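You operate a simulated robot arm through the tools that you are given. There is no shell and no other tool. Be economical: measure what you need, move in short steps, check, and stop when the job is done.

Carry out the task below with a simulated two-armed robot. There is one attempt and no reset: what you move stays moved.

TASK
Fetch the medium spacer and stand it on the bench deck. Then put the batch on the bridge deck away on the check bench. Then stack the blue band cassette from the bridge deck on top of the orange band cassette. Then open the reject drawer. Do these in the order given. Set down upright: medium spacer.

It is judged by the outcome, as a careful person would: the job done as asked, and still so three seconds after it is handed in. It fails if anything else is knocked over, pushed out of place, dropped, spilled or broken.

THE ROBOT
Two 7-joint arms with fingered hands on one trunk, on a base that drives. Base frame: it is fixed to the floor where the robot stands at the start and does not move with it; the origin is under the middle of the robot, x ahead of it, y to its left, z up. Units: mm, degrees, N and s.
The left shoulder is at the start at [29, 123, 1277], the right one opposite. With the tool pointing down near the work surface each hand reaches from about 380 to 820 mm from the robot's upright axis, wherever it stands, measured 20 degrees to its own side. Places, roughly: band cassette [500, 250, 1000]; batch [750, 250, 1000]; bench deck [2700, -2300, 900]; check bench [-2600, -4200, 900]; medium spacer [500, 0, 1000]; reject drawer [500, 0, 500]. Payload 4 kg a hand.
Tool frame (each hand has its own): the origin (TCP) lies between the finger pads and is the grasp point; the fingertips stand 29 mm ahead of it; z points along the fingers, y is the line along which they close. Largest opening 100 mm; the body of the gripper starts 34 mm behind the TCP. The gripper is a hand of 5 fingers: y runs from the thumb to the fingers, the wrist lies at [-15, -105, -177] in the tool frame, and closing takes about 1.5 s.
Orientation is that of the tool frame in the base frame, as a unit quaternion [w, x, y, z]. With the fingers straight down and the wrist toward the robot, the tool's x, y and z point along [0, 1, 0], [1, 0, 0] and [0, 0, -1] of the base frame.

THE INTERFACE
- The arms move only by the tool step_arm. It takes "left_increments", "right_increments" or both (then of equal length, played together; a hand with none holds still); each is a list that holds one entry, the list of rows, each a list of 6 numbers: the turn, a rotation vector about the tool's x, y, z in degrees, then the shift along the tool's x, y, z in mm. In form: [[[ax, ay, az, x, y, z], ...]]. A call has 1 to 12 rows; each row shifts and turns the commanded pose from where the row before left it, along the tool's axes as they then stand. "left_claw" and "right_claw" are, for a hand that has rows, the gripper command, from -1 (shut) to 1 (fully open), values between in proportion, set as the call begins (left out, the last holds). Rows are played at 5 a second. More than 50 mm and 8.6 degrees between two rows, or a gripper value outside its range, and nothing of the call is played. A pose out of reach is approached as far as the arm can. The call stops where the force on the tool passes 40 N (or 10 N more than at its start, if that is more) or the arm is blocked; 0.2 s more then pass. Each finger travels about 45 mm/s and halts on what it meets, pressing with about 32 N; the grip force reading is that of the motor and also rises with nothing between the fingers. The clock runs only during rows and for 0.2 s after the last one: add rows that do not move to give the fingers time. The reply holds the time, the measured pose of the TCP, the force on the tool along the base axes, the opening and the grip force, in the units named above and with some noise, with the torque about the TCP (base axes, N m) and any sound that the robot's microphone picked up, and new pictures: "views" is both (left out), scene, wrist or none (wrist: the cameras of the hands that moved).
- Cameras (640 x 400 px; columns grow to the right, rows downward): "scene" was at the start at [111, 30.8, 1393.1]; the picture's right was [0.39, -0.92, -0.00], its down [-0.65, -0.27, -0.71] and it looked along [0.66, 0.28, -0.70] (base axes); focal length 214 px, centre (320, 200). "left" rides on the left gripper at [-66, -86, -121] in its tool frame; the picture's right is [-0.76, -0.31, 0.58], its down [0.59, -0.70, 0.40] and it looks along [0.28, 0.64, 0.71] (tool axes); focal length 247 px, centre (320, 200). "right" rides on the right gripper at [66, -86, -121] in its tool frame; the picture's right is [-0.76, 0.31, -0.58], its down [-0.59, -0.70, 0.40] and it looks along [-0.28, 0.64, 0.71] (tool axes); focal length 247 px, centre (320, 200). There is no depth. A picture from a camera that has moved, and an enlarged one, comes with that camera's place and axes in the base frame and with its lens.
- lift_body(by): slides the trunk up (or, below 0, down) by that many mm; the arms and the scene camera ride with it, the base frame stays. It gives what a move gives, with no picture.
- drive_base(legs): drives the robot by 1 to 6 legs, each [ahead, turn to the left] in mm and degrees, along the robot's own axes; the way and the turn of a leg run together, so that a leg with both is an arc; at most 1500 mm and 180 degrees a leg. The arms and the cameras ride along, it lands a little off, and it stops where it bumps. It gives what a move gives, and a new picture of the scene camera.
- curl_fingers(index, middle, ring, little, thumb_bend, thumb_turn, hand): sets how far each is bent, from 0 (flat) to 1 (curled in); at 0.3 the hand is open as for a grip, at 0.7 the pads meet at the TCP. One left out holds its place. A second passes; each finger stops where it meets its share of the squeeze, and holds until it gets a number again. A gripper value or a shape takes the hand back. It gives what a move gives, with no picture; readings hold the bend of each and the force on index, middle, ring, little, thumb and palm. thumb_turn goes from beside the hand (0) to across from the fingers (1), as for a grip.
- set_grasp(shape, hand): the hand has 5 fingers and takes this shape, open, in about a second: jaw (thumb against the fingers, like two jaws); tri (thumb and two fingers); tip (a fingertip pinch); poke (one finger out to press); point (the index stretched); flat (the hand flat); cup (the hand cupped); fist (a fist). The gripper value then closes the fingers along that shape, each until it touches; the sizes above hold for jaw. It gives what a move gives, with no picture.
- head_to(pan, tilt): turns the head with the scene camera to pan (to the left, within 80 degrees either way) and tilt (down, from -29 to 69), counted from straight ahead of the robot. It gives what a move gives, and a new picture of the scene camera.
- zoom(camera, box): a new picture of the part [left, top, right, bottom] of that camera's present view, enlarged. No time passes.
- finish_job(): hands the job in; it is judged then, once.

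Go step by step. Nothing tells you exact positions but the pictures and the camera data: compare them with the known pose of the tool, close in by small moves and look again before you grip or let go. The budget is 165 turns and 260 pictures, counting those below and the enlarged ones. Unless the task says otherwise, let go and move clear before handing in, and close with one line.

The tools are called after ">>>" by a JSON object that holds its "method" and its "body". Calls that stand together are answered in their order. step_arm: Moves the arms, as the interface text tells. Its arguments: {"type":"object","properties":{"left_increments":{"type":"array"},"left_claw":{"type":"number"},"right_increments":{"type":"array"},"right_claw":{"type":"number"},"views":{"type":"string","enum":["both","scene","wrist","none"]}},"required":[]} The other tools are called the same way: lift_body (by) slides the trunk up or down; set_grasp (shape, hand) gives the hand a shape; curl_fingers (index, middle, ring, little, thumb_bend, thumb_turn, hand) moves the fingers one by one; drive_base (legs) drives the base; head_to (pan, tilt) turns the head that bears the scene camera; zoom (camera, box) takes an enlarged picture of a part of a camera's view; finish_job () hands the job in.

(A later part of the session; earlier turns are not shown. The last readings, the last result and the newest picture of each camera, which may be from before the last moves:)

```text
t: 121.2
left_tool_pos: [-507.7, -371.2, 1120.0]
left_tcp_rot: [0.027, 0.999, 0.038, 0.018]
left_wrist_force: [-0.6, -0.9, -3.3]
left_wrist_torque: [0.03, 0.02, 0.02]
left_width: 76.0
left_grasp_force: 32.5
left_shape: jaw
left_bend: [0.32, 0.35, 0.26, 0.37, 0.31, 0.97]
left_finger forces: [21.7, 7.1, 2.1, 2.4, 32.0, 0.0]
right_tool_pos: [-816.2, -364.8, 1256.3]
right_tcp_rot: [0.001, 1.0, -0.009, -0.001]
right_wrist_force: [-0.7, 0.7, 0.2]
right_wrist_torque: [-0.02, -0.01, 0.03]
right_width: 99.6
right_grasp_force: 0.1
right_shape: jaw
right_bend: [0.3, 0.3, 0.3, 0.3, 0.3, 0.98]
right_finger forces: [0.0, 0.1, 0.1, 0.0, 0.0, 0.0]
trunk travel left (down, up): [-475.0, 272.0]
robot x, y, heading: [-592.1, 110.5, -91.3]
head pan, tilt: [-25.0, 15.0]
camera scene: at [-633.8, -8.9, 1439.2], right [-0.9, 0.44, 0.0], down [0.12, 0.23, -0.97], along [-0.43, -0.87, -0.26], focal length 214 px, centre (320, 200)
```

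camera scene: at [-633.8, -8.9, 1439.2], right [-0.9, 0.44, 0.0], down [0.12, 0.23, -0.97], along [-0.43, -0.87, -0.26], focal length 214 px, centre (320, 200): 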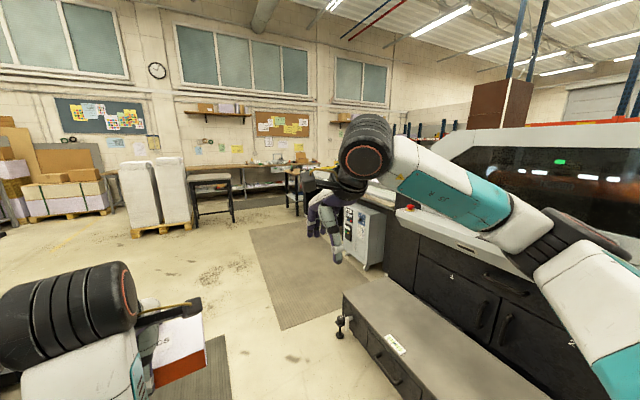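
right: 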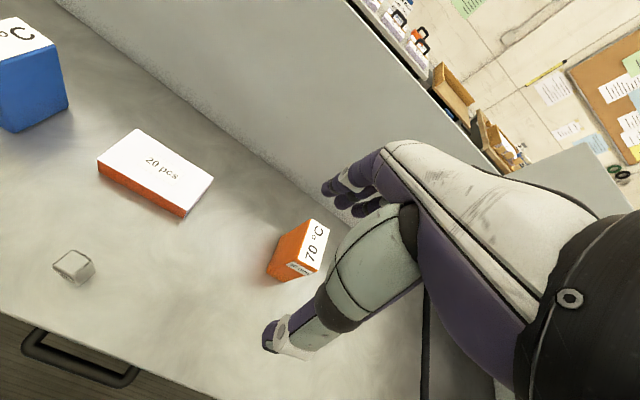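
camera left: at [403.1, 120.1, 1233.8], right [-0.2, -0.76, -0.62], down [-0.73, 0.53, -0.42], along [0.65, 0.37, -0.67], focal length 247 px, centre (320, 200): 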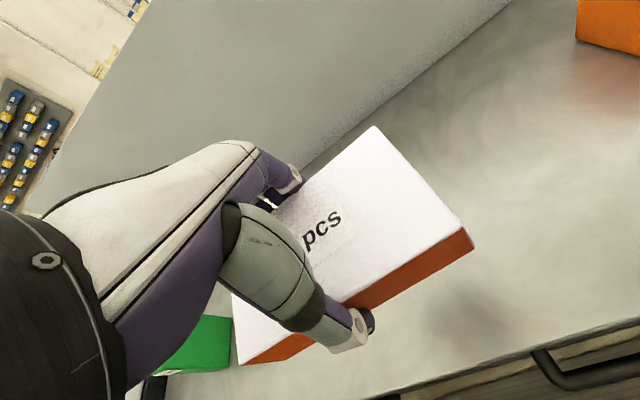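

The width reading dropped to 76; check the grip with the left camera.

>>> {"method": "zoom", "body": {"camera": "left", "box": [160, 80, 560, 400]}}

```text
1.25 times, centred on (360, 240) of left
camera zoom: at [-583.8, -284.7, 1232.7], right [-0.76, 0.22, -0.62], down [0.55, 0.72, -0.42], along [0.36, -0.66, -0.67], focal length 309 px, centre (270, 150)
```

zoom: 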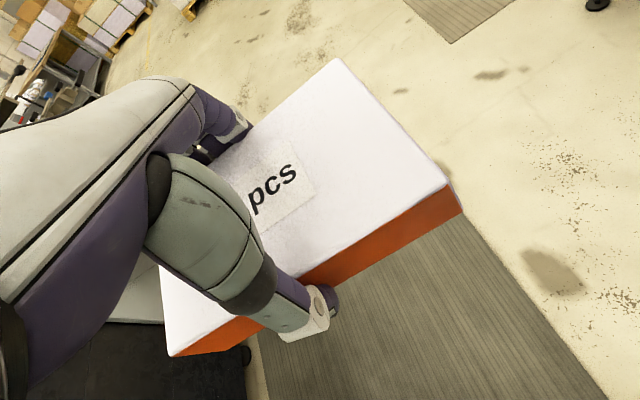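

The batch hasn't moved in the hand. Drive down the aisle toward the check bench and look.

>>> {"method": "drive_base", "body": {"legs": [[1500, 1.3], [1200, 0]]}}

>>> {"method": "head_to", "body": {"pan": -40, "tilt": 15}}

```text
t: 134.3
left_tool_pos: [-501.5, -3060.1, 1119.0]
left_tcp_rot: [0.027, 0.998, 0.058, 0.019]
left_wrist_force: [0.4, 0.6, -3.3]
left_wrist_torque: [-0.01, -0.02, 0.03]
left_width: 76.3
left_grasp_force: 31.4
left_shape: jaw
left_bend: [0.32, 0.35, 0.26, 0.37, 0.31, 0.97]
left_finger forces: [21.7, 7.1, 2.2, 2.3, 32.1, 0.0]
right_tool_pos: [-809.1, -3065.6, 1254.4]
right_tcp_rot: [-0.001, 1.0, 0.01, 0.0]
right_wrist_force: [-1.0, -1.3, 0.4]
right_wrist_torque: [0.02, -0.03, 0.03]
right_width: 99.8
right_grasp_force: 0.1
right_shape: jaw
right_bend: [0.3, 0.3, 0.3, 0.3, 0.3, 0.98]
right_finger forces: [0.0, 0.0, 0.0, 0.0, 0.0, 0.0]
trunk travel left (down, up): [-475.0, 272.0]
robot x, y, heading: [-598.6, -2581.3, -89.2]
head pan, tilt: [-25.0, 15.0]
camera scene: at [-641.1, -2702.8, 1439.3], right [-0.91, 0.41, 0.0], down [0.11, 0.24, -0.97], along [-0.39, -0.88, -0.26], focal length 214 px, centre (320, 200)
```

scene: 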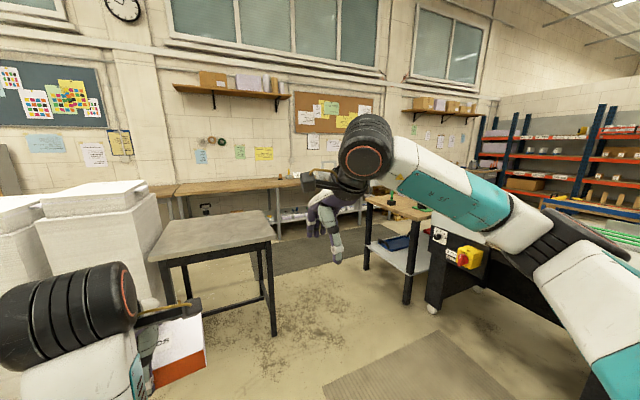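

```text
t: 135.1
left_tool_pos: [-500.0, -3059.0, 1118.7]
left_tcp_rot: [0.027, 0.998, 0.058, 0.018]
left_wrist_force: [0.5, -0.3, -3.5]
left_wrist_torque: [-0.01, -0.04, -0.01]
left_width: 76.3
left_grasp_force: 32.4
left_shape: jaw
left_bend: [0.32, 0.35, 0.26, 0.37, 0.31, 0.97]
left_finger forces: [21.7, 7.1, 2.3, 2.3, 32.0, 0.1]
right_tool_pos: [-808.8, -3065.8, 1254.8]
right_tcp_rot: [0.0, 1.0, 0.011, 0.0]
right_wrist_force: [0.0, 0.1, 0.2]
right_wrist_torque: [-0.01, -0.02, 0.04]
right_width: 99.5
right_grasp_force: 0.2
right_shape: jaw
right_bend: [0.3, 0.3, 0.3, 0.3, 0.3, 0.98]
right_finger forces: [0.1, 0.0, 0.0, 0.1, 0.1, 0.1]
trunk travel left (down, up): [-475.0, 272.0]
robot x, y, heading: [-604.9, -2584.2, -89.1]
head pan, tilt: [-40.0, 15.0]
camera scene: at [-661.9, -2689.7, 1439.3], right [-0.78, 0.63, 0.0], down [0.16, 0.2, -0.97], along [-0.61, -0.75, -0.26], focal length 214 px, centre (320, 200)
```

scene: 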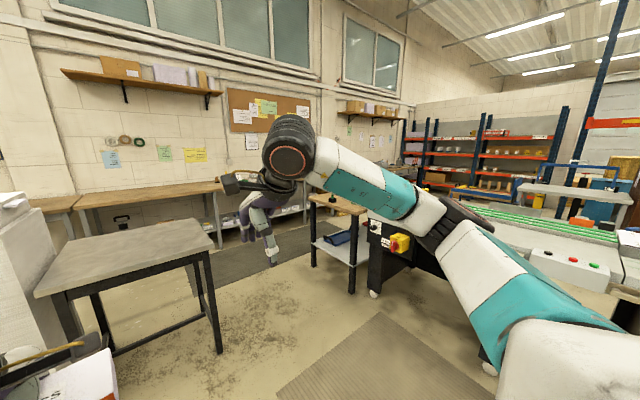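

The check bench seems to be the wood-topped table at about x −2050…, y −4200. I'll drive closer and view it before approaching.

>>> {"method": "drive_base", "body": {"legs": [[0, -52], [1000, 0]]}}

>>> {"method": "head_to", "body": {"pan": 5, "tilt": 25}}

```text
t: 142.7
left_tool_pos: [-1725.8, -3566.3, 1118.9]
left_tcp_rot: [0.033, 0.918, -0.395, 0.005]
left_wrist_force: [0.5, -0.5, -3.0]
left_wrist_torque: [-0.01, -0.01, -0.01]
left_width: 76.1
left_grasp_force: 31.7
left_shape: jaw
left_bend: [0.32, 0.35, 0.26, 0.37, 0.31, 0.97]
left_finger forces: [21.4, 7.0, 2.0, 2.3, 31.6, 0.1]
right_tool_pos: [-1916.6, -3323.9, 1254.7]
right_tcp_rot: [-0.001, 0.898, -0.439, 0.0]
right_wrist_force: [1.1, -0.5, 0.2]
right_wrist_torque: [0.03, -0.03, 0.0]
right_width: 99.9
right_grasp_force: 0.1
right_shape: jaw
right_bend: [0.3, 0.3, 0.3, 0.3, 0.3, 0.98]
right_finger forces: [0.0, 0.1, 0.0, 0.0, 0.0, 0.0]
trunk travel left (down, up): [-475.0, 272.0]
robot x, y, heading: [-1406.4, -3201.0, -142.4]
head pan, tilt: [-40.0, 15.0]
camera scene: at [-1526.9, -3216.7, 1439.3], right [0.04, 1.0, 0.0], down [0.26, -0.01, -0.97], along [-0.96, 0.04, -0.26], focal length 214 px, centre (320, 200)
```

scene: 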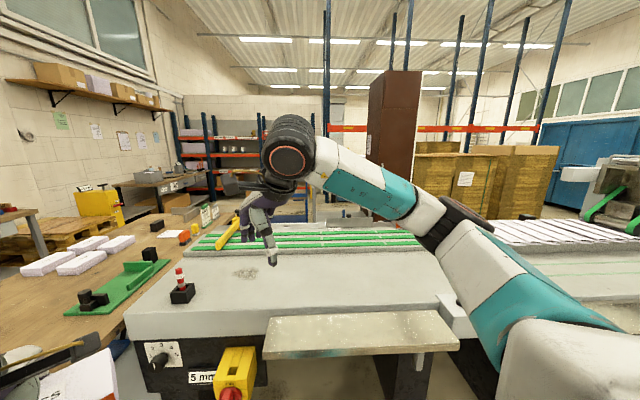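

```text
t: 143.8
left_tool_pos: [-1726.7, -3566.5, 1119.7]
left_tcp_rot: [0.032, 0.918, -0.395, 0.004]
left_wrist_force: [0.3, 0.2, -4.2]
left_wrist_torque: [-0.03, 0.01, 0.0]
left_width: 76.2
left_grasp_force: 31.8
left_shape: jaw
left_bend: [0.32, 0.35, 0.26, 0.37, 0.31, 0.97]
left_finger forces: [21.4, 7.1, 2.0, 2.3, 31.6, 0.0]
right_tool_pos: [-1915.6, -3322.2, 1255.5]
right_tcp_rot: [0.001, 0.899, -0.439, 0.0]
right_wrist_force: [-0.4, 0.5, -0.4]
right_wrist_torque: [-0.01, -0.03, 0.03]
right_width: 99.7
right_grasp_force: 0.0
right_shape: jaw
right_bend: [0.3, 0.3, 0.3, 0.3, 0.3, 0.98]
right_finger forces: [0.0, 0.0, 0.0, 0.0, 0.0, 0.1]
trunk travel left (down, up): [-475.0, 272.0]
robot x, y, heading: [-1403.0, -3196.1, -142.2]
head pan, tilt: [5.0, 25.0]
camera scene: at [-1501.2, -3282.7, 1423.1], right [-0.68, 0.74, 0.0], down [0.31, 0.29, -0.91], along [-0.67, -0.61, -0.42], focal length 214 px, centre (320, 200)
```

scene: 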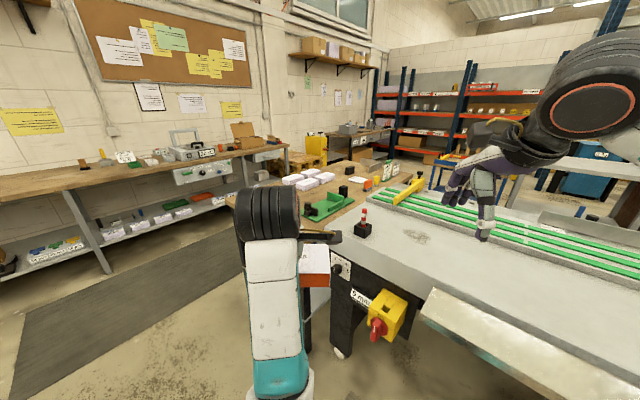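

>>> {"method": "zoom", "body": {"camera": "scene", "box": [260, 140, 440, 250]}}

>>> {"method": "head_to", "body": {"pan": -15, "tilt": 25}}

>>> {"method": "zoom", "body": {"camera": "scene", "box": [180, 130, 400, 270]}}

```text
3.56 times, centred on (350, 195) of scene
camera zoom: at [-1501.2, -3282.7, 1423.1], right [-0.68, 0.74, 0.0], down [0.31, 0.29, -0.91], along [-0.67, -0.61, -0.42], focal length 763 px, centre (213, 218)
```

zoom: 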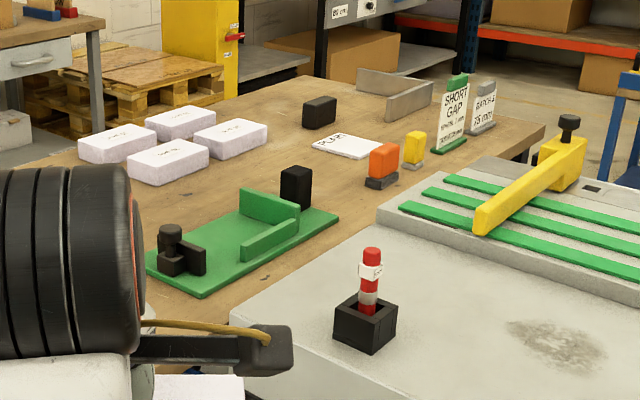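

```text
t: 144.7
left_tool_pos: [-1725.8, -3566.6, 1118.6]
left_tcp_rot: [0.032, 0.918, -0.396, 0.003]
left_wrist_force: [0.2, -0.2, -2.7]
left_wrist_torque: [-0.02, -0.01, 0.01]
left_width: 76.1
left_grasp_force: 32.1
left_shape: jaw
left_bend: [0.32, 0.35, 0.26, 0.37, 0.31, 0.97]
left_finger forces: [21.4, 7.1, 2.0, 2.3, 31.6, 0.0]
right_tool_pos: [-1915.6, -3322.2, 1255.2]
right_tcp_rot: [0.001, 0.898, -0.439, 0.0]
right_wrist_force: [-0.1, 0.5, -0.1]
right_wrist_torque: [0.02, -0.02, 0.02]
right_width: 99.8
right_grasp_force: 0.0
right_shape: jaw
right_bend: [0.3, 0.3, 0.3, 0.3, 0.3, 0.98]
right_finger forces: [0.0, 0.0, 0.1, 0.0, 0.0, 0.0]
trunk travel left (down, up): [-475.0, 272.0]
robot x, y, heading: [-1406.5, -3200.9, -142.2]
head pan, tilt: [-15.0, 25.0]
camera scene: at [-1518.3, -3255.9, 1423.1], right [-0.38, 0.92, 0.0], down [0.39, 0.16, -0.91], along [-0.84, -0.35, -0.42], focal length 214 px, centre (320, 200)
```

scene: 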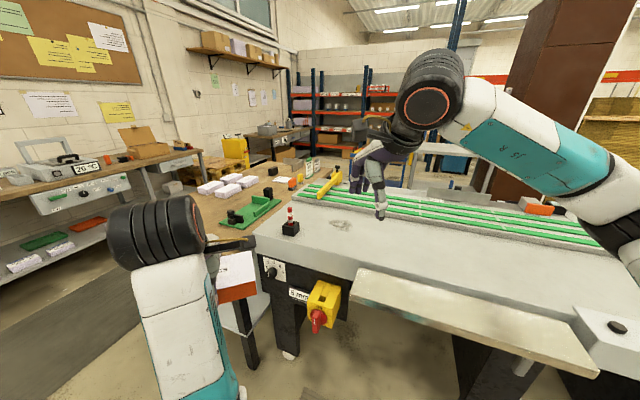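

```text
2.86 times, centred on (290, 200) of scene
camera zoom: at [-1518.3, -3255.9, 1423.1], right [-0.38, 0.92, 0.0], down [0.39, 0.16, -0.91], along [-0.84, -0.35, -0.42], focal length 613 px, centre (406, 200)
```

zoom: 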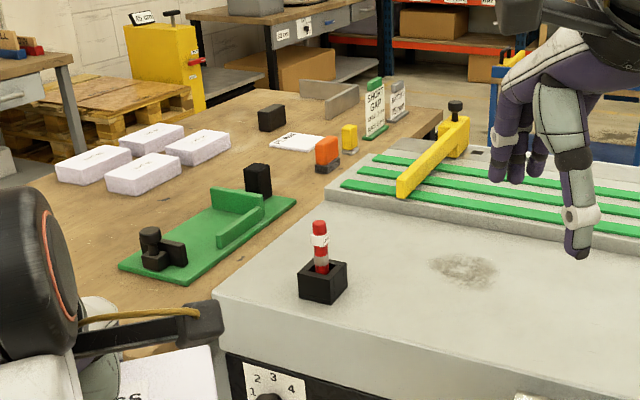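

Free wood surface lies at about [-2200, -4250] at the bench's near end. I'll drive round to face it from +x.

>>> {"method": "drive_base", "body": {"legs": [[0, 52], [950, 0], [0, -90]]}}

>>> {"method": "head_to", "body": {"pan": 15, "tilt": 35}}

```text
t: 155.8
left_tool_pos: [-1893.8, -4242.6, 1120.2]
left_tcp_rot: [0.032, 0.733, -0.679, -0.006]
left_wrist_force: [-0.9, 0.1, -3.5]
left_wrist_torque: [0.0, 0.01, -0.01]
left_width: 75.8
left_grasp_force: 32.4
left_shape: jaw
left_bend: [0.32, 0.35, 0.26, 0.37, 0.32, 0.97]
left_finger forces: [20.8, 6.9, 1.7, 2.3, 30.9, 0.0]
right_tool_pos: [-1888.5, -3933.0, 1254.8]
right_tcp_rot: [0.001, -0.7, 0.714, 0.0]
right_wrist_force: [-0.4, 0.8, -0.3]
right_wrist_torque: [0.02, -0.01, 0.01]
right_width: 100.0
right_grasp_force: 0.0
right_shape: jaw
right_bend: [0.3, 0.3, 0.3, 0.3, 0.3, 0.98]
right_finger forces: [0.0, 0.0, 0.0, 0.0, 0.0, 0.0]
trunk travel left (down, up): [-475.0, 272.0]
robot x, y, heading: [-1414.5, -4160.2, 178.5]
head pan, tilt: [-15.0, 25.0]
camera scene: at [-1538.4, -4131.7, 1423.1], right [0.28, 0.96, 0.0], down [0.41, -0.12, -0.91], along [-0.87, 0.26, -0.42], focal length 214 px, centre (320, 200)
```

scene: 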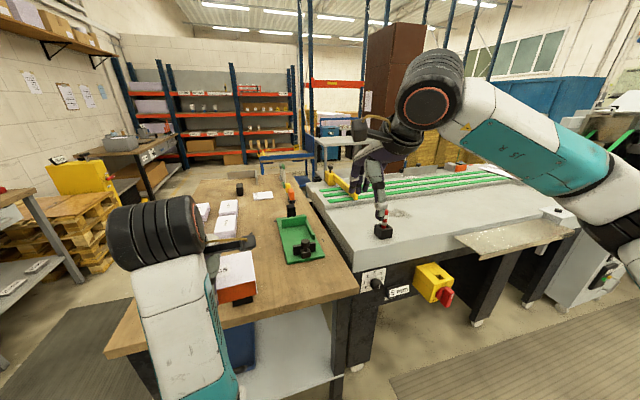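

```text
t: 156.8
left_tool_pos: [-1894.0, -4241.9, 1119.4]
left_tcp_rot: [0.032, 0.733, -0.679, -0.008]
left_wrist_force: [-0.3, 0.5, -3.7]
left_wrist_torque: [-0.04, 0.03, -0.02]
left_width: 75.9
left_grasp_force: 32.3
left_shape: jaw
left_bend: [0.32, 0.35, 0.26, 0.37, 0.31, 0.97]
left_finger forces: [21.0, 7.1, 1.7, 2.3, 30.9, 0.0]
right_tool_pos: [-1888.0, -3933.0, 1255.6]
right_tcp_rot: [0.001, -0.699, 0.715, 0.001]
right_wrist_force: [-0.1, 0.4, 0.3]
right_wrist_torque: [-0.01, 0.0, 0.02]
right_width: 99.8
right_grasp_force: 0.0
right_shape: jaw
right_bend: [0.3, 0.3, 0.3, 0.3, 0.3, 0.98]
right_finger forces: [0.0, 0.1, 0.1, 0.0, 0.1, 0.0]
trunk travel left (down, up): [-475.0, 272.0]
robot x, y, heading: [-1410.7, -4159.5, 178.5]
head pan, tilt: [15.0, 35.0]
camera scene: at [-1535.8, -4178.4, 1407.3], right [-0.23, 0.97, 0.0], down [0.56, 0.13, -0.82], along [-0.8, -0.19, -0.57], focal length 214 px, centre (320, 200)
```

scene: 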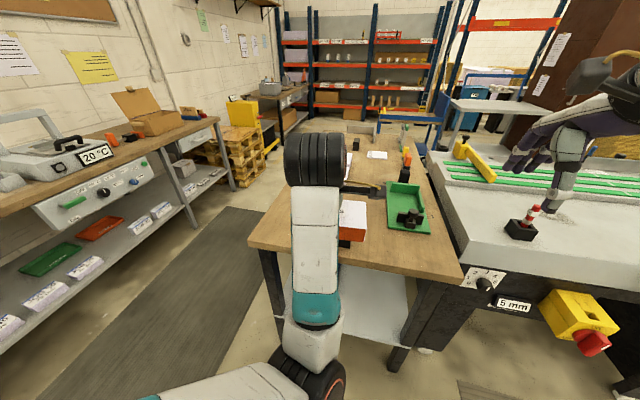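

The table edge is at x≈-1953. Advance 100 mm, level the hand, extend to [-2080, -4250] and lower partway.

>>> {"method": "drive_base", "body": {"legs": [[95, 0]]}}

>>> {"method": "step_arm", "body": {"left_increments": [[[0, 0, 0, 0, 20, 0], [3.2, -1.9, 0, 0, 30, 0], [0, 0, 0, 0, 35, 0], [0, 0, 0, 0, 0, 40], [0, 0, 0, 0, 0, 40], [0, 0, 0, 0, 0, 40], [0, 0, 0, 0, 0, 0]]], "views": "both"}}

```text
t: 157.9
left_tool_pos: [-1985.9, -4241.4, 1118.7]
left_tcp_rot: [0.032, 0.734, -0.679, -0.006]
left_wrist_force: [-0.6, -0.2, -3.4]
left_wrist_torque: [0.01, 0.01, 0.02]
left_width: 75.9
left_grasp_force: 31.8
left_shape: jaw
left_bend: [0.33, 0.35, 0.26, 0.37, 0.31, 0.97]
left_finger forces: [21.2, 7.1, 1.7, 2.3, 31.3, 0.1]
right_tool_pos: [-1977.7, -3931.9, 1254.8]
right_tcp_rot: [0.0, -0.701, 0.713, 0.0]
right_wrist_force: [-0.2, 0.5, -0.3]
right_wrist_torque: [-0.01, -0.03, 0.01]
right_width: 99.9
right_grasp_force: 0.1
right_shape: jaw
right_bend: [0.3, 0.3, 0.3, 0.3, 0.3, 0.98]
right_finger forces: [0.1, 0.0, 0.1, 0.0, 0.0, 0.0]
trunk travel left (down, up): [-475.0, 272.0]
robot x, y, heading: [-1500.5, -4157.0, 178.4]
head pan, tilt: [15.0, 35.0]
camera scene: at [-1625.9, -4176.7, 1407.3], right [-0.24, 0.97, 0.0], down [0.56, 0.14, -0.82], along [-0.8, -0.19, -0.57], focal length 214 px, centre (320, 200)
```

scene: 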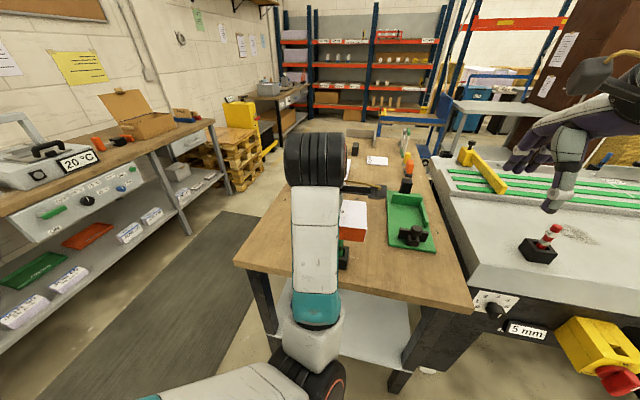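

```text
t: 159.3
left_tool_pos: [-2073.6, -4247.1, 1031.9]
left_tcp_rot: [0.012, 0.734, -0.679, -0.014]
left_wrist_force: [3.0, -2.1, 17.9]
left_wrist_torque: [0.12, -0.36, -0.06]
left_width: 74.6
left_grasp_force: 31.5
left_shape: jaw
left_bend: [0.33, 0.35, 0.26, 0.37, 0.3, 0.98]
left_finger forces: [22.5, 7.2, 1.7, 2.5, 35.3, 0.0]
right_tool_pos: [-1978.6, -3931.7, 1255.3]
right_tcp_rot: [0.0, -0.701, 0.714, 0.0]
right_wrist_force: [0.3, -0.5, -0.8]
right_wrist_torque: [-0.01, -0.04, 0.01]
right_width: 100.0
right_grasp_force: 0.1
right_shape: jaw
right_bend: [0.3, 0.3, 0.3, 0.3, 0.3, 0.98]
right_finger forces: [0.0, 0.1, 0.1, 0.0, 0.0, 0.0]
trunk travel left (down, up): [-475.0, 272.0]
robot x, y, heading: [-1505.5, -4160.7, 178.4]
head pan, tilt: [15.0, 35.0]
stopped in row 6 (left hand): the force on the tool passed its limit (the readings are from after the stop); the commanded pose is now the measured one
camera scene: at [-1624.2, -4176.5, 1407.7], right [-0.24, 0.97, 0.0], down [0.56, 0.14, -0.82], along [-0.8, -0.19, -0.57], focal length 214 px, centre (320, 200)
camera left: at [-1987.8, -4175.9, 1149.0], right [0.22, 0.78, -0.58], down [0.73, -0.53, -0.43], along [-0.64, -0.33, -0.69], focal length 247 px, centre (320, 200)
```

scene: 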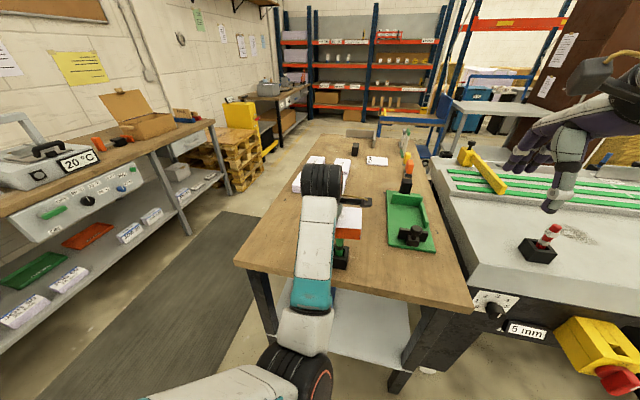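
left: 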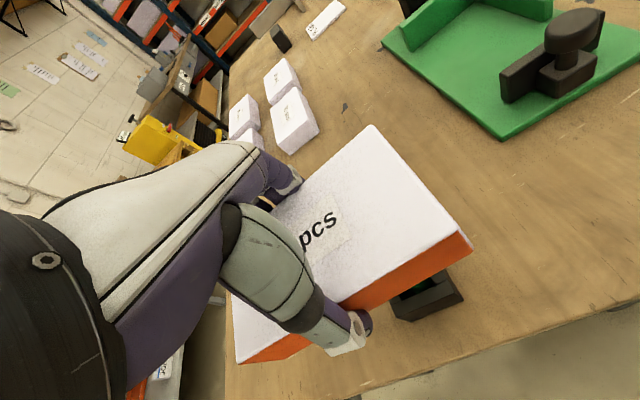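

The batch touched a hidden object (a black holder with something green) standing on the table. Raise at once and look.

>>> {"method": "step_arm", "body": {"left_increments": [[[0, 0, 0, 0, 0, -20], [0, 0, 0, 0, 0, -40], [0, 0, 0, 0, -40, -20], [0, 0, 0, 0, -45, 0], [0, 0, 0, 0, 0, 0]]], "views": "both"}}

>>> {"method": "zoom", "body": {"camera": "scene", "box": [260, 150, 480, 290]}}

>>> {"method": "zoom", "body": {"camera": "left", "box": [160, 0, 640, 400]}}

```text
t: 160.5
left_tool_pos: [-1988.4, -4243.3, 1107.7]
left_tcp_rot: [0.011, 0.735, -0.678, -0.012]
left_wrist_force: [0.3, 0.8, -4.2]
left_wrist_torque: [-0.02, 0.05, -0.02]
left_width: 75.0
left_grasp_force: 32.0
left_shape: jaw
left_bend: [0.33, 0.35, 0.26, 0.37, 0.31, 0.98]
left_finger forces: [22.0, 7.5, 1.5, 2.4, 32.7, 0.1]
right_tool_pos: [-1979.7, -3932.1, 1254.4]
right_tcp_rot: [0.001, -0.701, 0.713, 0.0]
right_wrist_force: [0.6, -0.8, 0.2]
right_wrist_torque: [0.01, -0.01, -0.05]
right_width: 99.9
right_grasp_force: 0.1
right_shape: jaw
right_bend: [0.3, 0.3, 0.3, 0.3, 0.3, 0.98]
right_finger forces: [0.0, 0.1, 0.0, 0.0, 0.1, 0.0]
trunk travel left (down, up): [-475.0, 272.0]
robot x, y, heading: [-1501.2, -4158.6, 178.6]
head pan, tilt: [15.0, 35.0]
camera scene: at [-1626.1, -4176.5, 1407.2], right [-0.24, 0.97, 0.0], down [0.56, 0.14, -0.82], along [-0.8, -0.19, -0.57], focal length 214 px, centre (320, 200)
camera left: at [-1903.6, -4170.9, 1224.9], right [0.22, 0.78, -0.59], down [0.74, -0.53, -0.42], along [-0.64, -0.34, -0.69], focal length 247 px, centre (320, 200)
```

scene: 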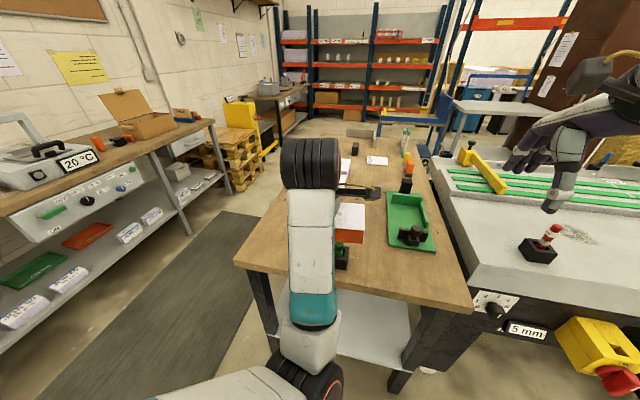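
left: 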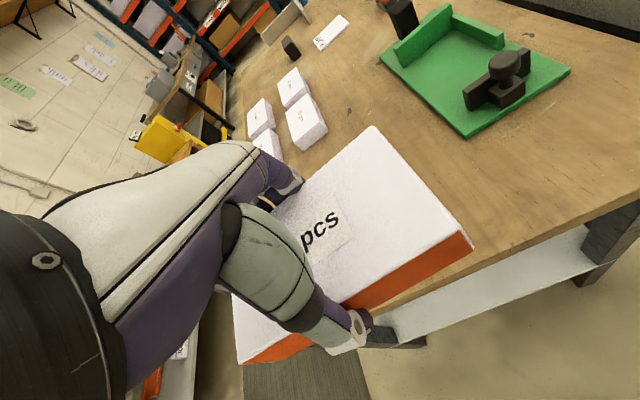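

```text
2.86 times, centred on (370, 220) of scene
camera zoom: at [-1626.1, -4176.5, 1407.2], right [-0.24, 0.97, 0.0], down [0.56, 0.14, -0.82], along [-0.8, -0.19, -0.57], focal length 613 px, centre (177, 143)
```

zoom: 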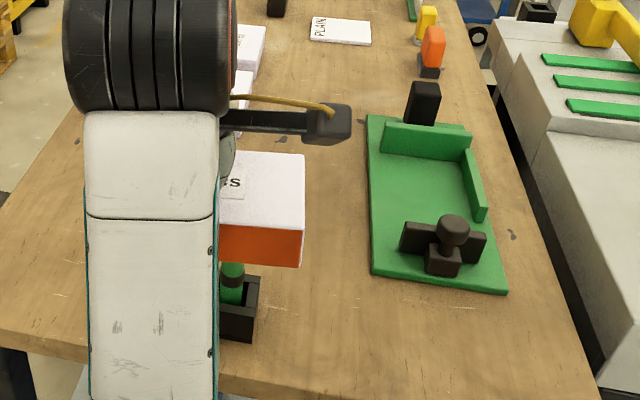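

```text
1.00 times, centred on (400, 200) of left
camera zoom: at [-1903.6, -4170.9, 1224.9], right [0.22, 0.78, -0.59], down [0.74, -0.53, -0.42], along [-0.64, -0.34, -0.69], focal length 247 px, centre (240, 200)
```

zoom: 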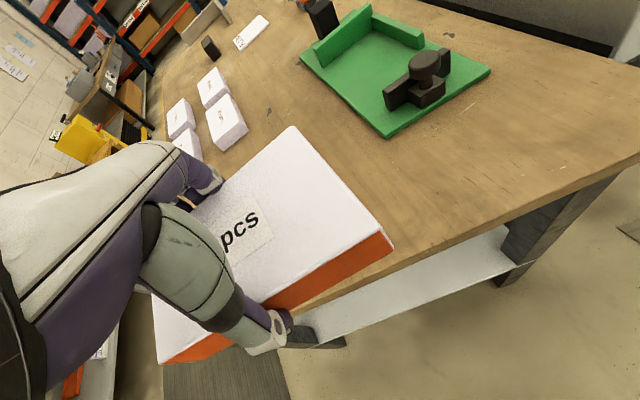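

The holder with the green post still stands, at about [-2040, -4210]. I'll swing the hand left to get a free view of the table.

>>> {"method": "step_arm", "body": {"left_increments": [[[0, 0, 0, 0, 0, -30], [0, 0, 0, 40, 0, -30], [0, 0, 0, 45, 0, 0], [0, 0, 0, 45, 0, 0], [0, 0, 0, 45, 0, 0], [0, 0, 0, 30, 0, 0], [0, 0, 0, 0, 0, 0]]], "views": "scene"}}

>>> {"method": "head_to", "body": {"pan": 10, "tilt": 45}}

>>> {"method": "zoom", "body": {"camera": "scene", "box": [180, 50, 440, 220]}}

```text
t: 162.1
left_tool_pos: [-1992.6, -4445.2, 1137.9]
left_tcp_rot: [0.008, 0.734, -0.679, -0.012]
left_wrist_force: [-0.3, 1.1, -3.4]
left_wrist_torque: [-0.02, 0.01, 0.03]
left_width: 74.8
left_grasp_force: 32.5
left_shape: jaw
left_bend: [0.33, 0.35, 0.26, 0.37, 0.31, 0.98]
left_finger forces: [21.8, 7.4, 1.5, 2.3, 32.2, 0.0]
left hand out of reach, approached as far as the arm can: row 1, 2
right_tool_pos: [-1978.3, -3932.9, 1254.4]
right_tcp_rot: [0.001, -0.701, 0.714, -0.001]
right_wrist_force: [-0.1, -0.4, 0.1]
right_wrist_torque: [0.01, -0.01, -0.03]
right_width: 99.9
right_grasp_force: 0.0
right_shape: jaw
right_bend: [0.3, 0.3, 0.3, 0.3, 0.3, 0.98]
right_finger forces: [0.1, 0.1, 0.0, 0.2, 0.0, 0.1]
trunk travel left (down, up): [-475.0, 272.0]
robot x, y, heading: [-1503.4, -4154.0, 178.7]
head pan, tilt: [15.0, 35.0]
camera scene: at [-1625.6, -4176.3, 1407.3], right [-0.24, 0.97, 0.0], down [0.56, 0.13, -0.82], along [-0.8, -0.19, -0.57], focal length 214 px, centre (320, 200)
```

scene: 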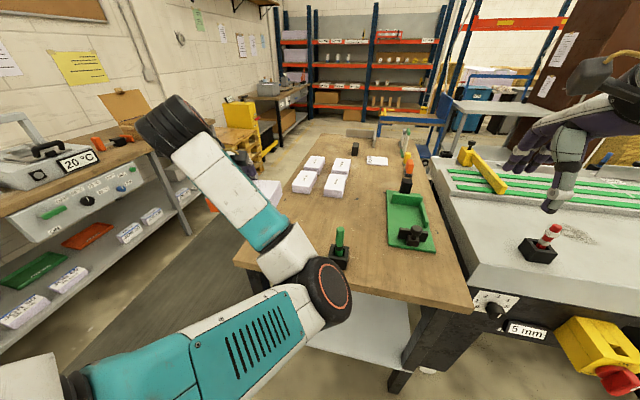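

```text
t: 162.8
left_tool_pos: [-1992.6, -4445.9, 1138.0]
left_tcp_rot: [0.01, 0.734, -0.679, -0.012]
left_wrist_force: [-0.1, 0.1, -3.5]
left_wrist_torque: [0.0, 0.04, -0.04]
left_width: 74.7
left_grasp_force: 32.1
left_shape: jaw
left_bend: [0.33, 0.35, 0.26, 0.37, 0.31, 0.98]
left_finger forces: [21.9, 7.5, 1.4, 2.2, 32.1, 0.0]
right_tool_pos: [-1979.7, -3931.7, 1254.5]
right_tcp_rot: [0.001, -0.701, 0.713, -0.002]
right_wrist_force: [0.1, -0.3, 0.5]
right_wrist_torque: [0.01, -0.02, 0.0]
right_width: 99.8
right_grasp_force: 0.1
right_shape: jaw
right_bend: [0.3, 0.3, 0.3, 0.3, 0.3, 0.98]
right_finger forces: [0.0, 0.0, 0.0, 0.0, 0.1, 0.0]
trunk travel left (down, up): [-475.0, 272.0]
robot x, y, heading: [-1500.9, -4158.8, 178.5]
head pan, tilt: [10.0, 45.0]
camera scene: at [-1620.5, -4168.2, 1392.5], right [-0.15, 0.99, 0.0], down [0.7, 0.11, -0.71], along [-0.7, -0.11, -0.71], focal length 214 px, centre (320, 200)
```

scene: 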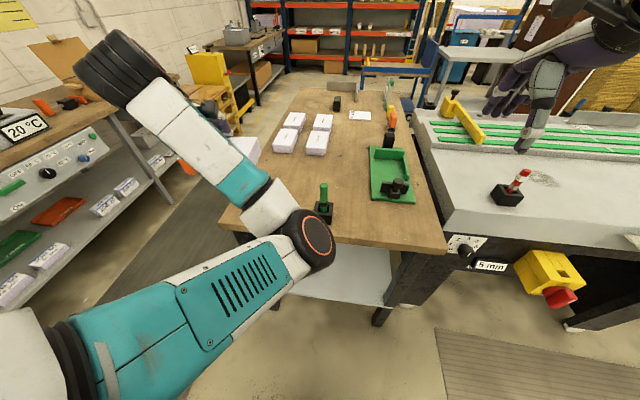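

```text
2.35 times, centred on (310, 135) of scene
camera zoom: at [-1620.5, -4168.2, 1392.5], right [-0.15, 0.99, 0.0], down [0.7, 0.11, -0.71], along [-0.7, -0.11, -0.71], focal length 505 px, centre (344, 353)
```

zoom: 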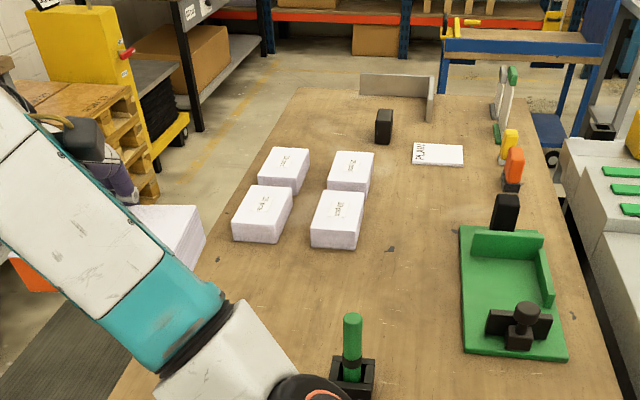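

Clear area found in front of the white packs: place at about [-2205, -4340], away from the post holder and the jig. Moving there at height.

>>> {"method": "step_arm", "body": {"left_increments": [[[0, 0, 0, -20, 34, 0], [0, 0, 0, -20, 34, 0], [0, 0, 0, -20, 34, 0], [0, 0, 0, -20, 34, 0], [0, 0, 0, -20, 34, 0], [0, 0, 0, -20, 34, 0], [0, 0, 0, 0, 0, 0]]], "views": "both"}}

>>> {"method": "zoom", "body": {"camera": "scene", "box": [180, 80, 440, 250]}}

```text
t: 164.4
left_tool_pos: [-2203.1, -4342.7, 1140.8]
left_tcp_rot: [0.009, 0.734, -0.678, -0.012]
left_wrist_force: [-0.8, 0.7, -4.1]
left_wrist_torque: [0.0, 0.02, 0.0]
left_width: 74.6
left_grasp_force: 32.3
left_shape: jaw
left_bend: [0.33, 0.35, 0.26, 0.37, 0.31, 0.98]
left_finger forces: [21.7, 7.6, 1.7, 2.2, 32.1, 0.0]
right_tool_pos: [-1976.7, -3932.0, 1255.5]
right_tcp_rot: [0.0, -0.701, 0.713, -0.001]
right_wrist_force: [-0.1, 0.9, -0.9]
right_wrist_torque: [0.01, -0.01, 0.02]
right_width: 99.8
right_grasp_force: 0.2
right_shape: jaw
right_bend: [0.3, 0.3, 0.3, 0.3, 0.3, 0.98]
right_finger forces: [0.0, 0.1, 0.0, 0.1, 0.0, 0.0]
trunk travel left (down, up): [-475.0, 272.0]
robot x, y, heading: [-1501.5, -4157.0, 178.5]
head pan, tilt: [10.0, 45.0]
camera scene: at [-1620.2, -4168.2, 1392.5], right [-0.15, 0.99, 0.0], down [0.7, 0.11, -0.71], along [-0.7, -0.11, -0.71], focal length 214 px, centre (320, 200)
camera left: at [-2119.6, -4270.9, 1260.0], right [0.23, 0.78, -0.58], down [0.73, -0.53, -0.42], along [-0.64, -0.33, -0.69], focal length 247 px, centre (320, 200)
```

scene: 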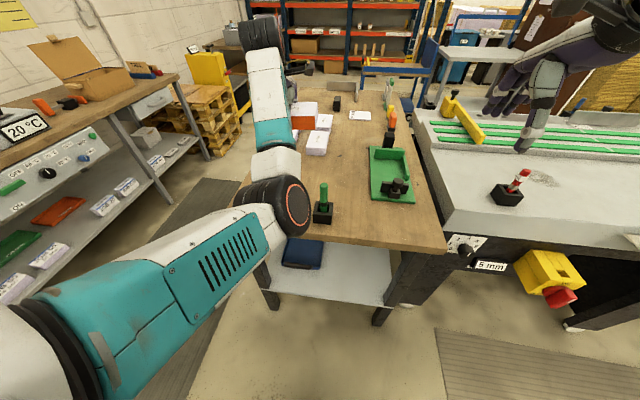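
left: 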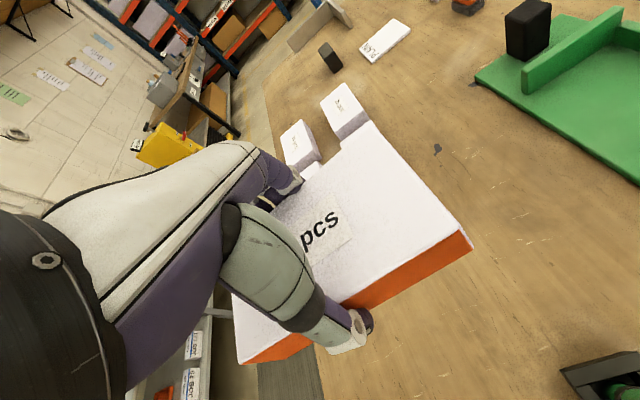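

```text
2.35 times, centred on (310, 165) of scene
camera zoom: at [-1620.2, -4168.2, 1392.5], right [-0.15, 0.99, 0.0], down [0.7, 0.11, -0.71], along [-0.7, -0.11, -0.71], focal length 505 px, centre (344, 282)
```

zoom: 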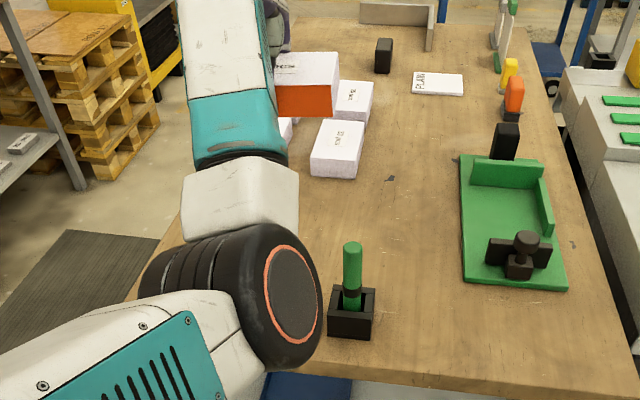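

The elbow is near the post, so I'll raise the trunk to keep the elbow high, then lower the hand.

>>> {"method": "lift_body", "body": {"by": 150}}

>>> {"method": "step_arm", "body": {"left_increments": [[[0, 0, 0, 0, 0, 45], [0, 0, 0, 0, 0, 45], [0, 0, 0, 0, 0, 45], [0, 0, 0, 0, 0, 45], [0, 0, 0, 0, 0, 45], [0, 0, 0, 0, 0, 25], [0, 0, 0, 0, 0, 0]]], "views": "both"}}

>>> {"method": "zoom", "body": {"camera": "scene", "box": [200, 100, 440, 280]}}

```text
t: 166.2
left_tool_pos: [-2203.5, -4342.6, 1292.4]
left_tcp_rot: [0.008, 0.734, -0.679, -0.011]
left_wrist_force: [0.5, -0.1, -3.2]
left_wrist_torque: [0.01, -0.06, 0.01]
left_width: 74.6
left_grasp_force: 31.7
left_shape: jaw
left_bend: [0.33, 0.35, 0.26, 0.37, 0.31, 0.98]
left_finger forces: [21.6, 7.6, 1.6, 2.2, 32.1, 0.0]
right_tool_pos: [-1979.5, -3932.3, 1404.4]
right_tcp_rot: [0.001, -0.701, 0.713, 0.0]
right_wrist_force: [-0.4, -0.2, -0.5]
right_wrist_torque: [-0.01, 0.03, -0.01]
right_width: 99.7
right_grasp_force: 0.0
right_shape: jaw
right_bend: [0.3, 0.3, 0.3, 0.3, 0.3, 0.98]
right_finger forces: [0.0, 0.1, 0.1, 0.1, 0.1, 0.0]
trunk travel left (down, up): [-625.0, 122.0]
robot x, y, heading: [-1501.6, -4158.3, 178.6]
head pan, tilt: [10.0, 45.0]
```

```text
t: 167.8
left_tool_pos: [-2208.3, -4342.4, 1044.2]
left_tcp_rot: [0.009, 0.734, -0.679, -0.012]
left_wrist_force: [0.0, -1.1, -2.6]
left_wrist_torque: [0.0, 0.03, 0.03]
left_width: 75.1
left_grasp_force: 32.5
left_shape: jaw
left_bend: [0.33, 0.35, 0.26, 0.37, 0.31, 0.98]
left_finger forces: [21.4, 7.4, 1.4, 2.3, 31.8, 0.0]
right_tool_pos: [-1979.0, -3931.1, 1404.0]
right_tcp_rot: [0.001, -0.701, 0.713, 0.0]
right_wrist_force: [-0.3, 0.3, -0.4]
right_wrist_torque: [-0.01, 0.01, -0.05]
right_width: 99.8
right_grasp_force: 0.0
right_shape: jaw
right_bend: [0.3, 0.3, 0.3, 0.3, 0.3, 0.98]
right_finger forces: [0.0, 0.0, 0.0, 0.1, 0.0, 0.0]
trunk travel left (down, up): [-625.0, 122.0]
robot x, y, heading: [-1500.7, -4156.0, 178.7]
head pan, tilt: [10.0, 45.0]
camera scene: at [-1611.7, -4168.3, 1543.2], right [-0.15, 0.99, 0.0], down [0.7, 0.11, -0.71], along [-0.7, -0.11, -0.71], focal length 214 px, centre (320, 200)
camera left: at [-2123.2, -4270.9, 1162.3], right [0.23, 0.78, -0.58], down [0.74, -0.53, -0.42], along [-0.64, -0.33, -0.69], focal length 247 px, centre (320, 200)
```

scene: 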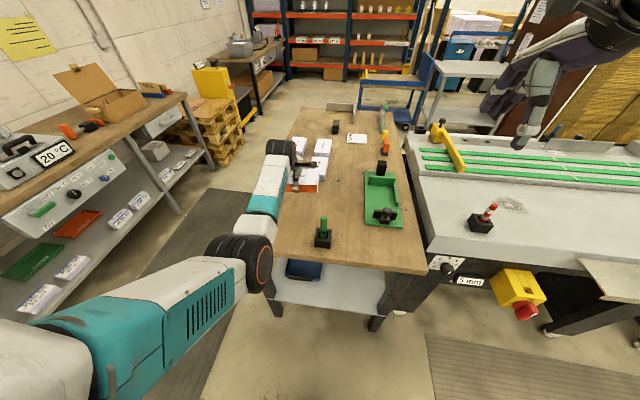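
left: 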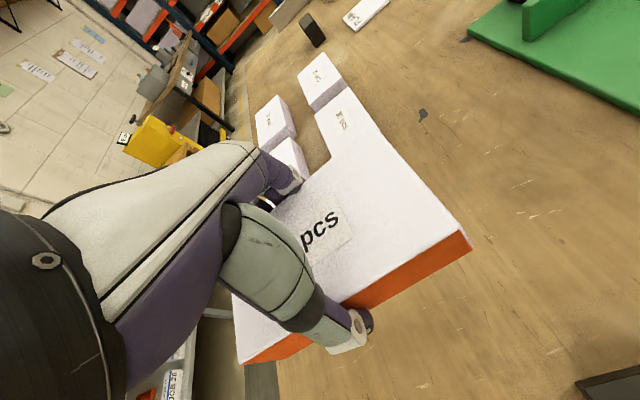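

```text
2.22 times, centred on (320, 190) of scene
camera zoom: at [-1611.7, -4168.3, 1543.2], right [-0.15, 0.99, 0.0], down [0.7, 0.11, -0.71], along [-0.7, -0.11, -0.71], focal length 477 px, centre (320, 222)
```

zoom: 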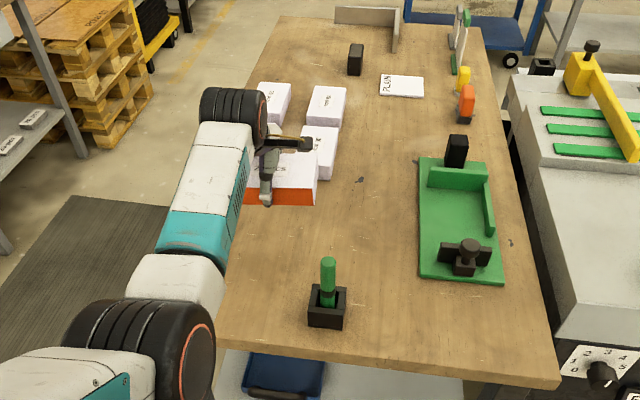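

Clearances look good. Lower toward the table.

>>> {"method": "step_arm", "body": {"left_increments": [[[0, 0, 0, 0, 0, 40], [0, 0, 0, 0, 0, 40], [0, 0, 0, 0, 0, 12], [0, 0, 0, 0, 0, 0]]], "views": "both"}}

>>> {"method": "step_arm", "body": {"left_increments": [[[0, 0, 0, 0, 0, 5], [0, 0, 0, 0, 0, 3], [0, 0, 0, 0, 0, 0]]], "views": "none"}}

```text
t: 168.8
left_tool_pos: [-2214.2, -4339.9, 951.4]
left_tcp_rot: [0.009, 0.735, -0.678, -0.012]
left_wrist_force: [0.2, 0.6, -4.0]
left_wrist_torque: [-0.01, -0.01, -0.02]
left_width: 75.1
left_grasp_force: 32.1
left_shape: jaw
left_bend: [0.33, 0.35, 0.26, 0.37, 0.31, 0.98]
left_finger forces: [21.3, 7.4, 1.5, 2.2, 31.8, 0.0]
right_tool_pos: [-1978.7, -3931.2, 1405.3]
right_tcp_rot: [0.001, -0.701, 0.713, -0.001]
right_wrist_force: [0.3, 0.2, -0.2]
right_wrist_torque: [0.0, 0.0, 0.0]
right_width: 100.0
right_grasp_force: 0.1
right_shape: jaw
right_bend: [0.3, 0.3, 0.3, 0.3, 0.3, 0.98]
right_finger forces: [0.0, 0.0, 0.1, 0.0, 0.1, 0.0]
trunk travel left (down, up): [-625.0, 122.0]
robot x, y, heading: [-1502.9, -4157.2, 178.4]
head pan, tilt: [10.0, 45.0]
camera scene: at [-1611.9, -4168.4, 1543.2], right [-0.15, 0.99, 0.0], down [0.7, 0.11, -0.71], along [-0.7, -0.11, -0.71], focal length 214 px, centre (320, 200)
camera left: at [-2130.4, -4269.3, 1070.1], right [0.23, 0.78, -0.58], down [0.74, -0.53, -0.42], along [-0.64, -0.33, -0.69], focal length 247 px, centre (320, 200)
```

scene: 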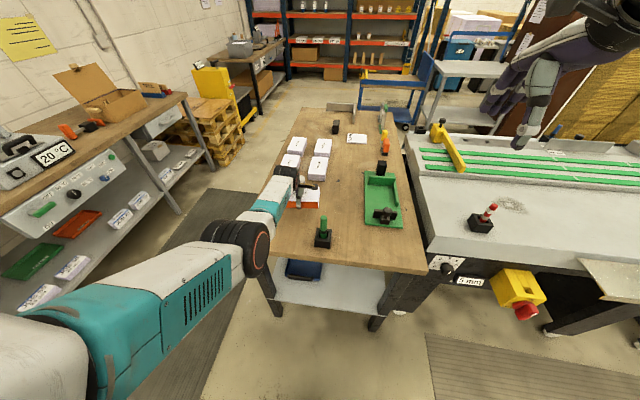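
left: 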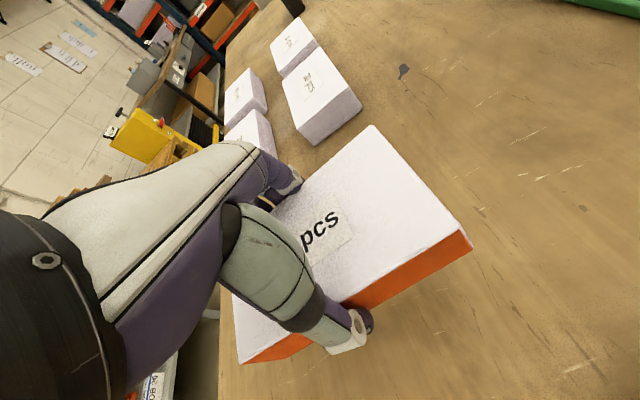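

```text
t: 169.6
left_tool_pos: [-2215.4, -4341.4, 944.4]
left_tcp_rot: [0.009, 0.735, -0.678, -0.012]
left_wrist_force: [-0.7, 0.5, -3.8]
left_wrist_torque: [0.01, -0.05, 0.0]
left_width: 75.0
left_grasp_force: 31.8
left_shape: jaw
left_bend: [0.33, 0.35, 0.26, 0.37, 0.31, 0.98]
left_finger forces: [21.3, 7.4, 1.4, 2.1, 31.7, 0.0]
right_tool_pos: [-1978.7, -3932.2, 1404.1]
right_tcp_rot: [0.001, -0.701, 0.713, -0.001]
right_wrist_force: [0.7, 1.3, -0.1]
right_wrist_torque: [0.0, 0.03, 0.02]
right_width: 99.6
right_grasp_force: 0.0
right_shape: jaw
right_bend: [0.3, 0.3, 0.3, 0.3, 0.3, 0.98]
right_finger forces: [0.1, 0.1, 0.0, 0.0, 0.0, 0.0]
trunk travel left (down, up): [-625.0, 122.0]
robot x, y, heading: [-1503.0, -4156.5, 178.6]
head pan, tilt: [10.0, 45.0]
```

>>> {"method": "step_arm", "body": {"left_increments": [[[1.7, 0.3, 0, 0, 0, 0], [0, 0, 0, 0, 0, 3], [0, 0, 0, 0, 0, 2], [0, 0, 0, 0, 0, 0]]], "views": "none"}}

>>> {"method": "step_arm", "body": {"left_increments": [[[0, 0, 0, 0, 0, 2], [0, 0, 0, 0, 0, 1], [0, 0, 0, 0, 0, 0]]], "views": "none"}}

```text
t: 170.6
left_tool_pos: [-2215.1, -4340.9, 938.6]
left_tcp_rot: [0.0, 0.734, -0.679, 0.0]
left_wrist_force: [0.1, 1.0, -3.4]
left_wrist_torque: [-0.01, 0.0, 0.0]
left_width: 74.8
left_grasp_force: 31.8
left_shape: jaw
left_bend: [0.33, 0.35, 0.26, 0.37, 0.31, 0.98]
left_finger forces: [21.3, 7.4, 1.5, 2.2, 31.7, 0.0]
right_tool_pos: [-1978.3, -3931.0, 1403.5]
right_tcp_rot: [0.001, -0.701, 0.713, -0.001]
right_wrist_force: [0.3, 0.6, -0.5]
right_wrist_torque: [0.01, 0.01, 0.01]
right_width: 100.0
right_grasp_force: 0.0
right_shape: jaw
right_bend: [0.3, 0.3, 0.3, 0.3, 0.3, 0.98]
right_finger forces: [0.1, 0.1, 0.2, 0.0, 0.1, 0.0]
trunk travel left (down, up): [-625.0, 122.0]
robot x, y, heading: [-1501.6, -4158.9, 178.6]
head pan, tilt: [10.0, 45.0]
```

```text
t: 171.4
left_tool_pos: [-2215.0, -4341.1, 935.0]
left_tcp_rot: [-0.001, 0.734, -0.679, 0.0]
left_wrist_force: [-0.1, 0.2, -3.3]
left_wrist_torque: [-0.06, 0.05, -0.01]
left_width: 74.8
left_grasp_force: 31.8
left_shape: jaw
left_bend: [0.33, 0.35, 0.26, 0.37, 0.31, 0.98]
left_finger forces: [21.2, 7.4, 1.5, 2.2, 31.7, 0.1]
right_tool_pos: [-1977.8, -3931.5, 1404.4]
right_tcp_rot: [0.001, -0.701, 0.713, 0.0]
right_wrist_force: [-0.8, 0.4, 0.2]
right_wrist_torque: [0.0, -0.02, 0.02]
right_width: 99.5
right_grasp_force: 0.1
right_shape: jaw
right_bend: [0.3, 0.3, 0.3, 0.3, 0.3, 0.98]
right_finger forces: [0.0, 0.0, 0.0, 0.0, 0.0, 0.0]
trunk travel left (down, up): [-625.0, 122.0]
robot x, y, heading: [-1505.5, -4159.1, 178.7]
head pan, tilt: [10.0, 45.0]
```

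Not yet in contact; continue in small steps.

>>> {"method": "step_arm", "body": {"left_increments": [[[0, 0, 0, 0, 0, 1.5], [0, 0, 0, 0, 0, 1], [0, 0, 0, 0, 0, 0]]], "views": "none"}}

>>> {"method": "step_arm", "body": {"left_increments": [[[0, 0, 0, 0, 0, 1.5], [0, 0, 0, 0, 0, 1], [0, 0, 0, 0, 0, 0]]], "views": "wrist"}}

```text
t: 172.2
left_tool_pos: [-2214.1, -4340.1, 933.0]
left_tcp_rot: [0.0, 0.735, -0.678, 0.0]
left_wrist_force: [-0.4, -0.5, -3.1]
left_wrist_torque: [-0.03, 0.0, 0.02]
left_width: 74.9
left_grasp_force: 32.0
left_shape: jaw
left_bend: [0.33, 0.35, 0.26, 0.37, 0.31, 0.98]
left_finger forces: [21.3, 7.4, 1.5, 2.2, 31.7, 0.0]
right_tool_pos: [-1979.2, -3932.5, 1405.1]
right_tcp_rot: [0.0, -0.7, 0.714, -0.001]
right_wrist_force: [-0.7, -0.1, 0.5]
right_wrist_torque: [0.0, -0.02, 0.02]
right_width: 99.7
right_grasp_force: 0.0
right_shape: jaw
right_bend: [0.3, 0.3, 0.3, 0.3, 0.3, 0.98]
right_finger forces: [0.0, 0.0, 0.0, 0.0, 0.1, 0.0]
trunk travel left (down, up): [-625.0, 122.0]
robot x, y, heading: [-1504.3, -4157.9, 178.9]
head pan, tilt: [10.0, 45.0]
```

```text
t: 173.0
left_tool_pos: [-2214.8, -4339.9, 930.2]
left_tcp_rot: [0.0, 0.735, -0.678, 0.0]
left_wrist_force: [0.2, 0.1, -3.9]
left_wrist_torque: [-0.02, 0.02, -0.04]
left_width: 74.9
left_grasp_force: 31.9
left_shape: jaw
left_bend: [0.33, 0.35, 0.26, 0.37, 0.31, 0.98]
left_finger forces: [21.3, 7.3, 1.5, 2.2, 31.7, 0.0]
right_tool_pos: [-1979.6, -3931.6, 1404.0]
right_tcp_rot: [0.001, -0.701, 0.714, 0.0]
right_wrist_force: [-0.4, -1.4, -0.6]
right_wrist_torque: [0.05, -0.02, 0.03]
right_width: 99.9
right_grasp_force: 0.1
right_shape: jaw
right_bend: [0.3, 0.3, 0.3, 0.3, 0.3, 0.98]
right_finger forces: [0.1, 0.0, 0.0, 0.1, 0.0, 0.0]
trunk travel left (down, up): [-625.0, 122.0]
robot x, y, heading: [-1501.6, -4161.4, 178.6]
head pan, tilt: [10.0, 45.0]
camera left: at [-2133.5, -4268.1, 1050.5], right [0.25, 0.78, -0.58], down [0.75, -0.53, -0.4], along [-0.62, -0.33, -0.71], focal length 247 px, centre (320, 200)
```

left: 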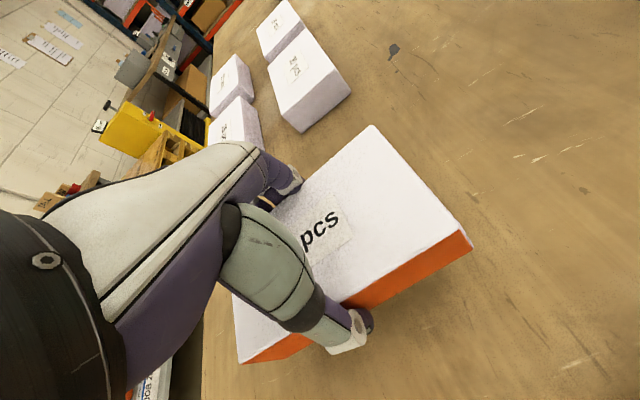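

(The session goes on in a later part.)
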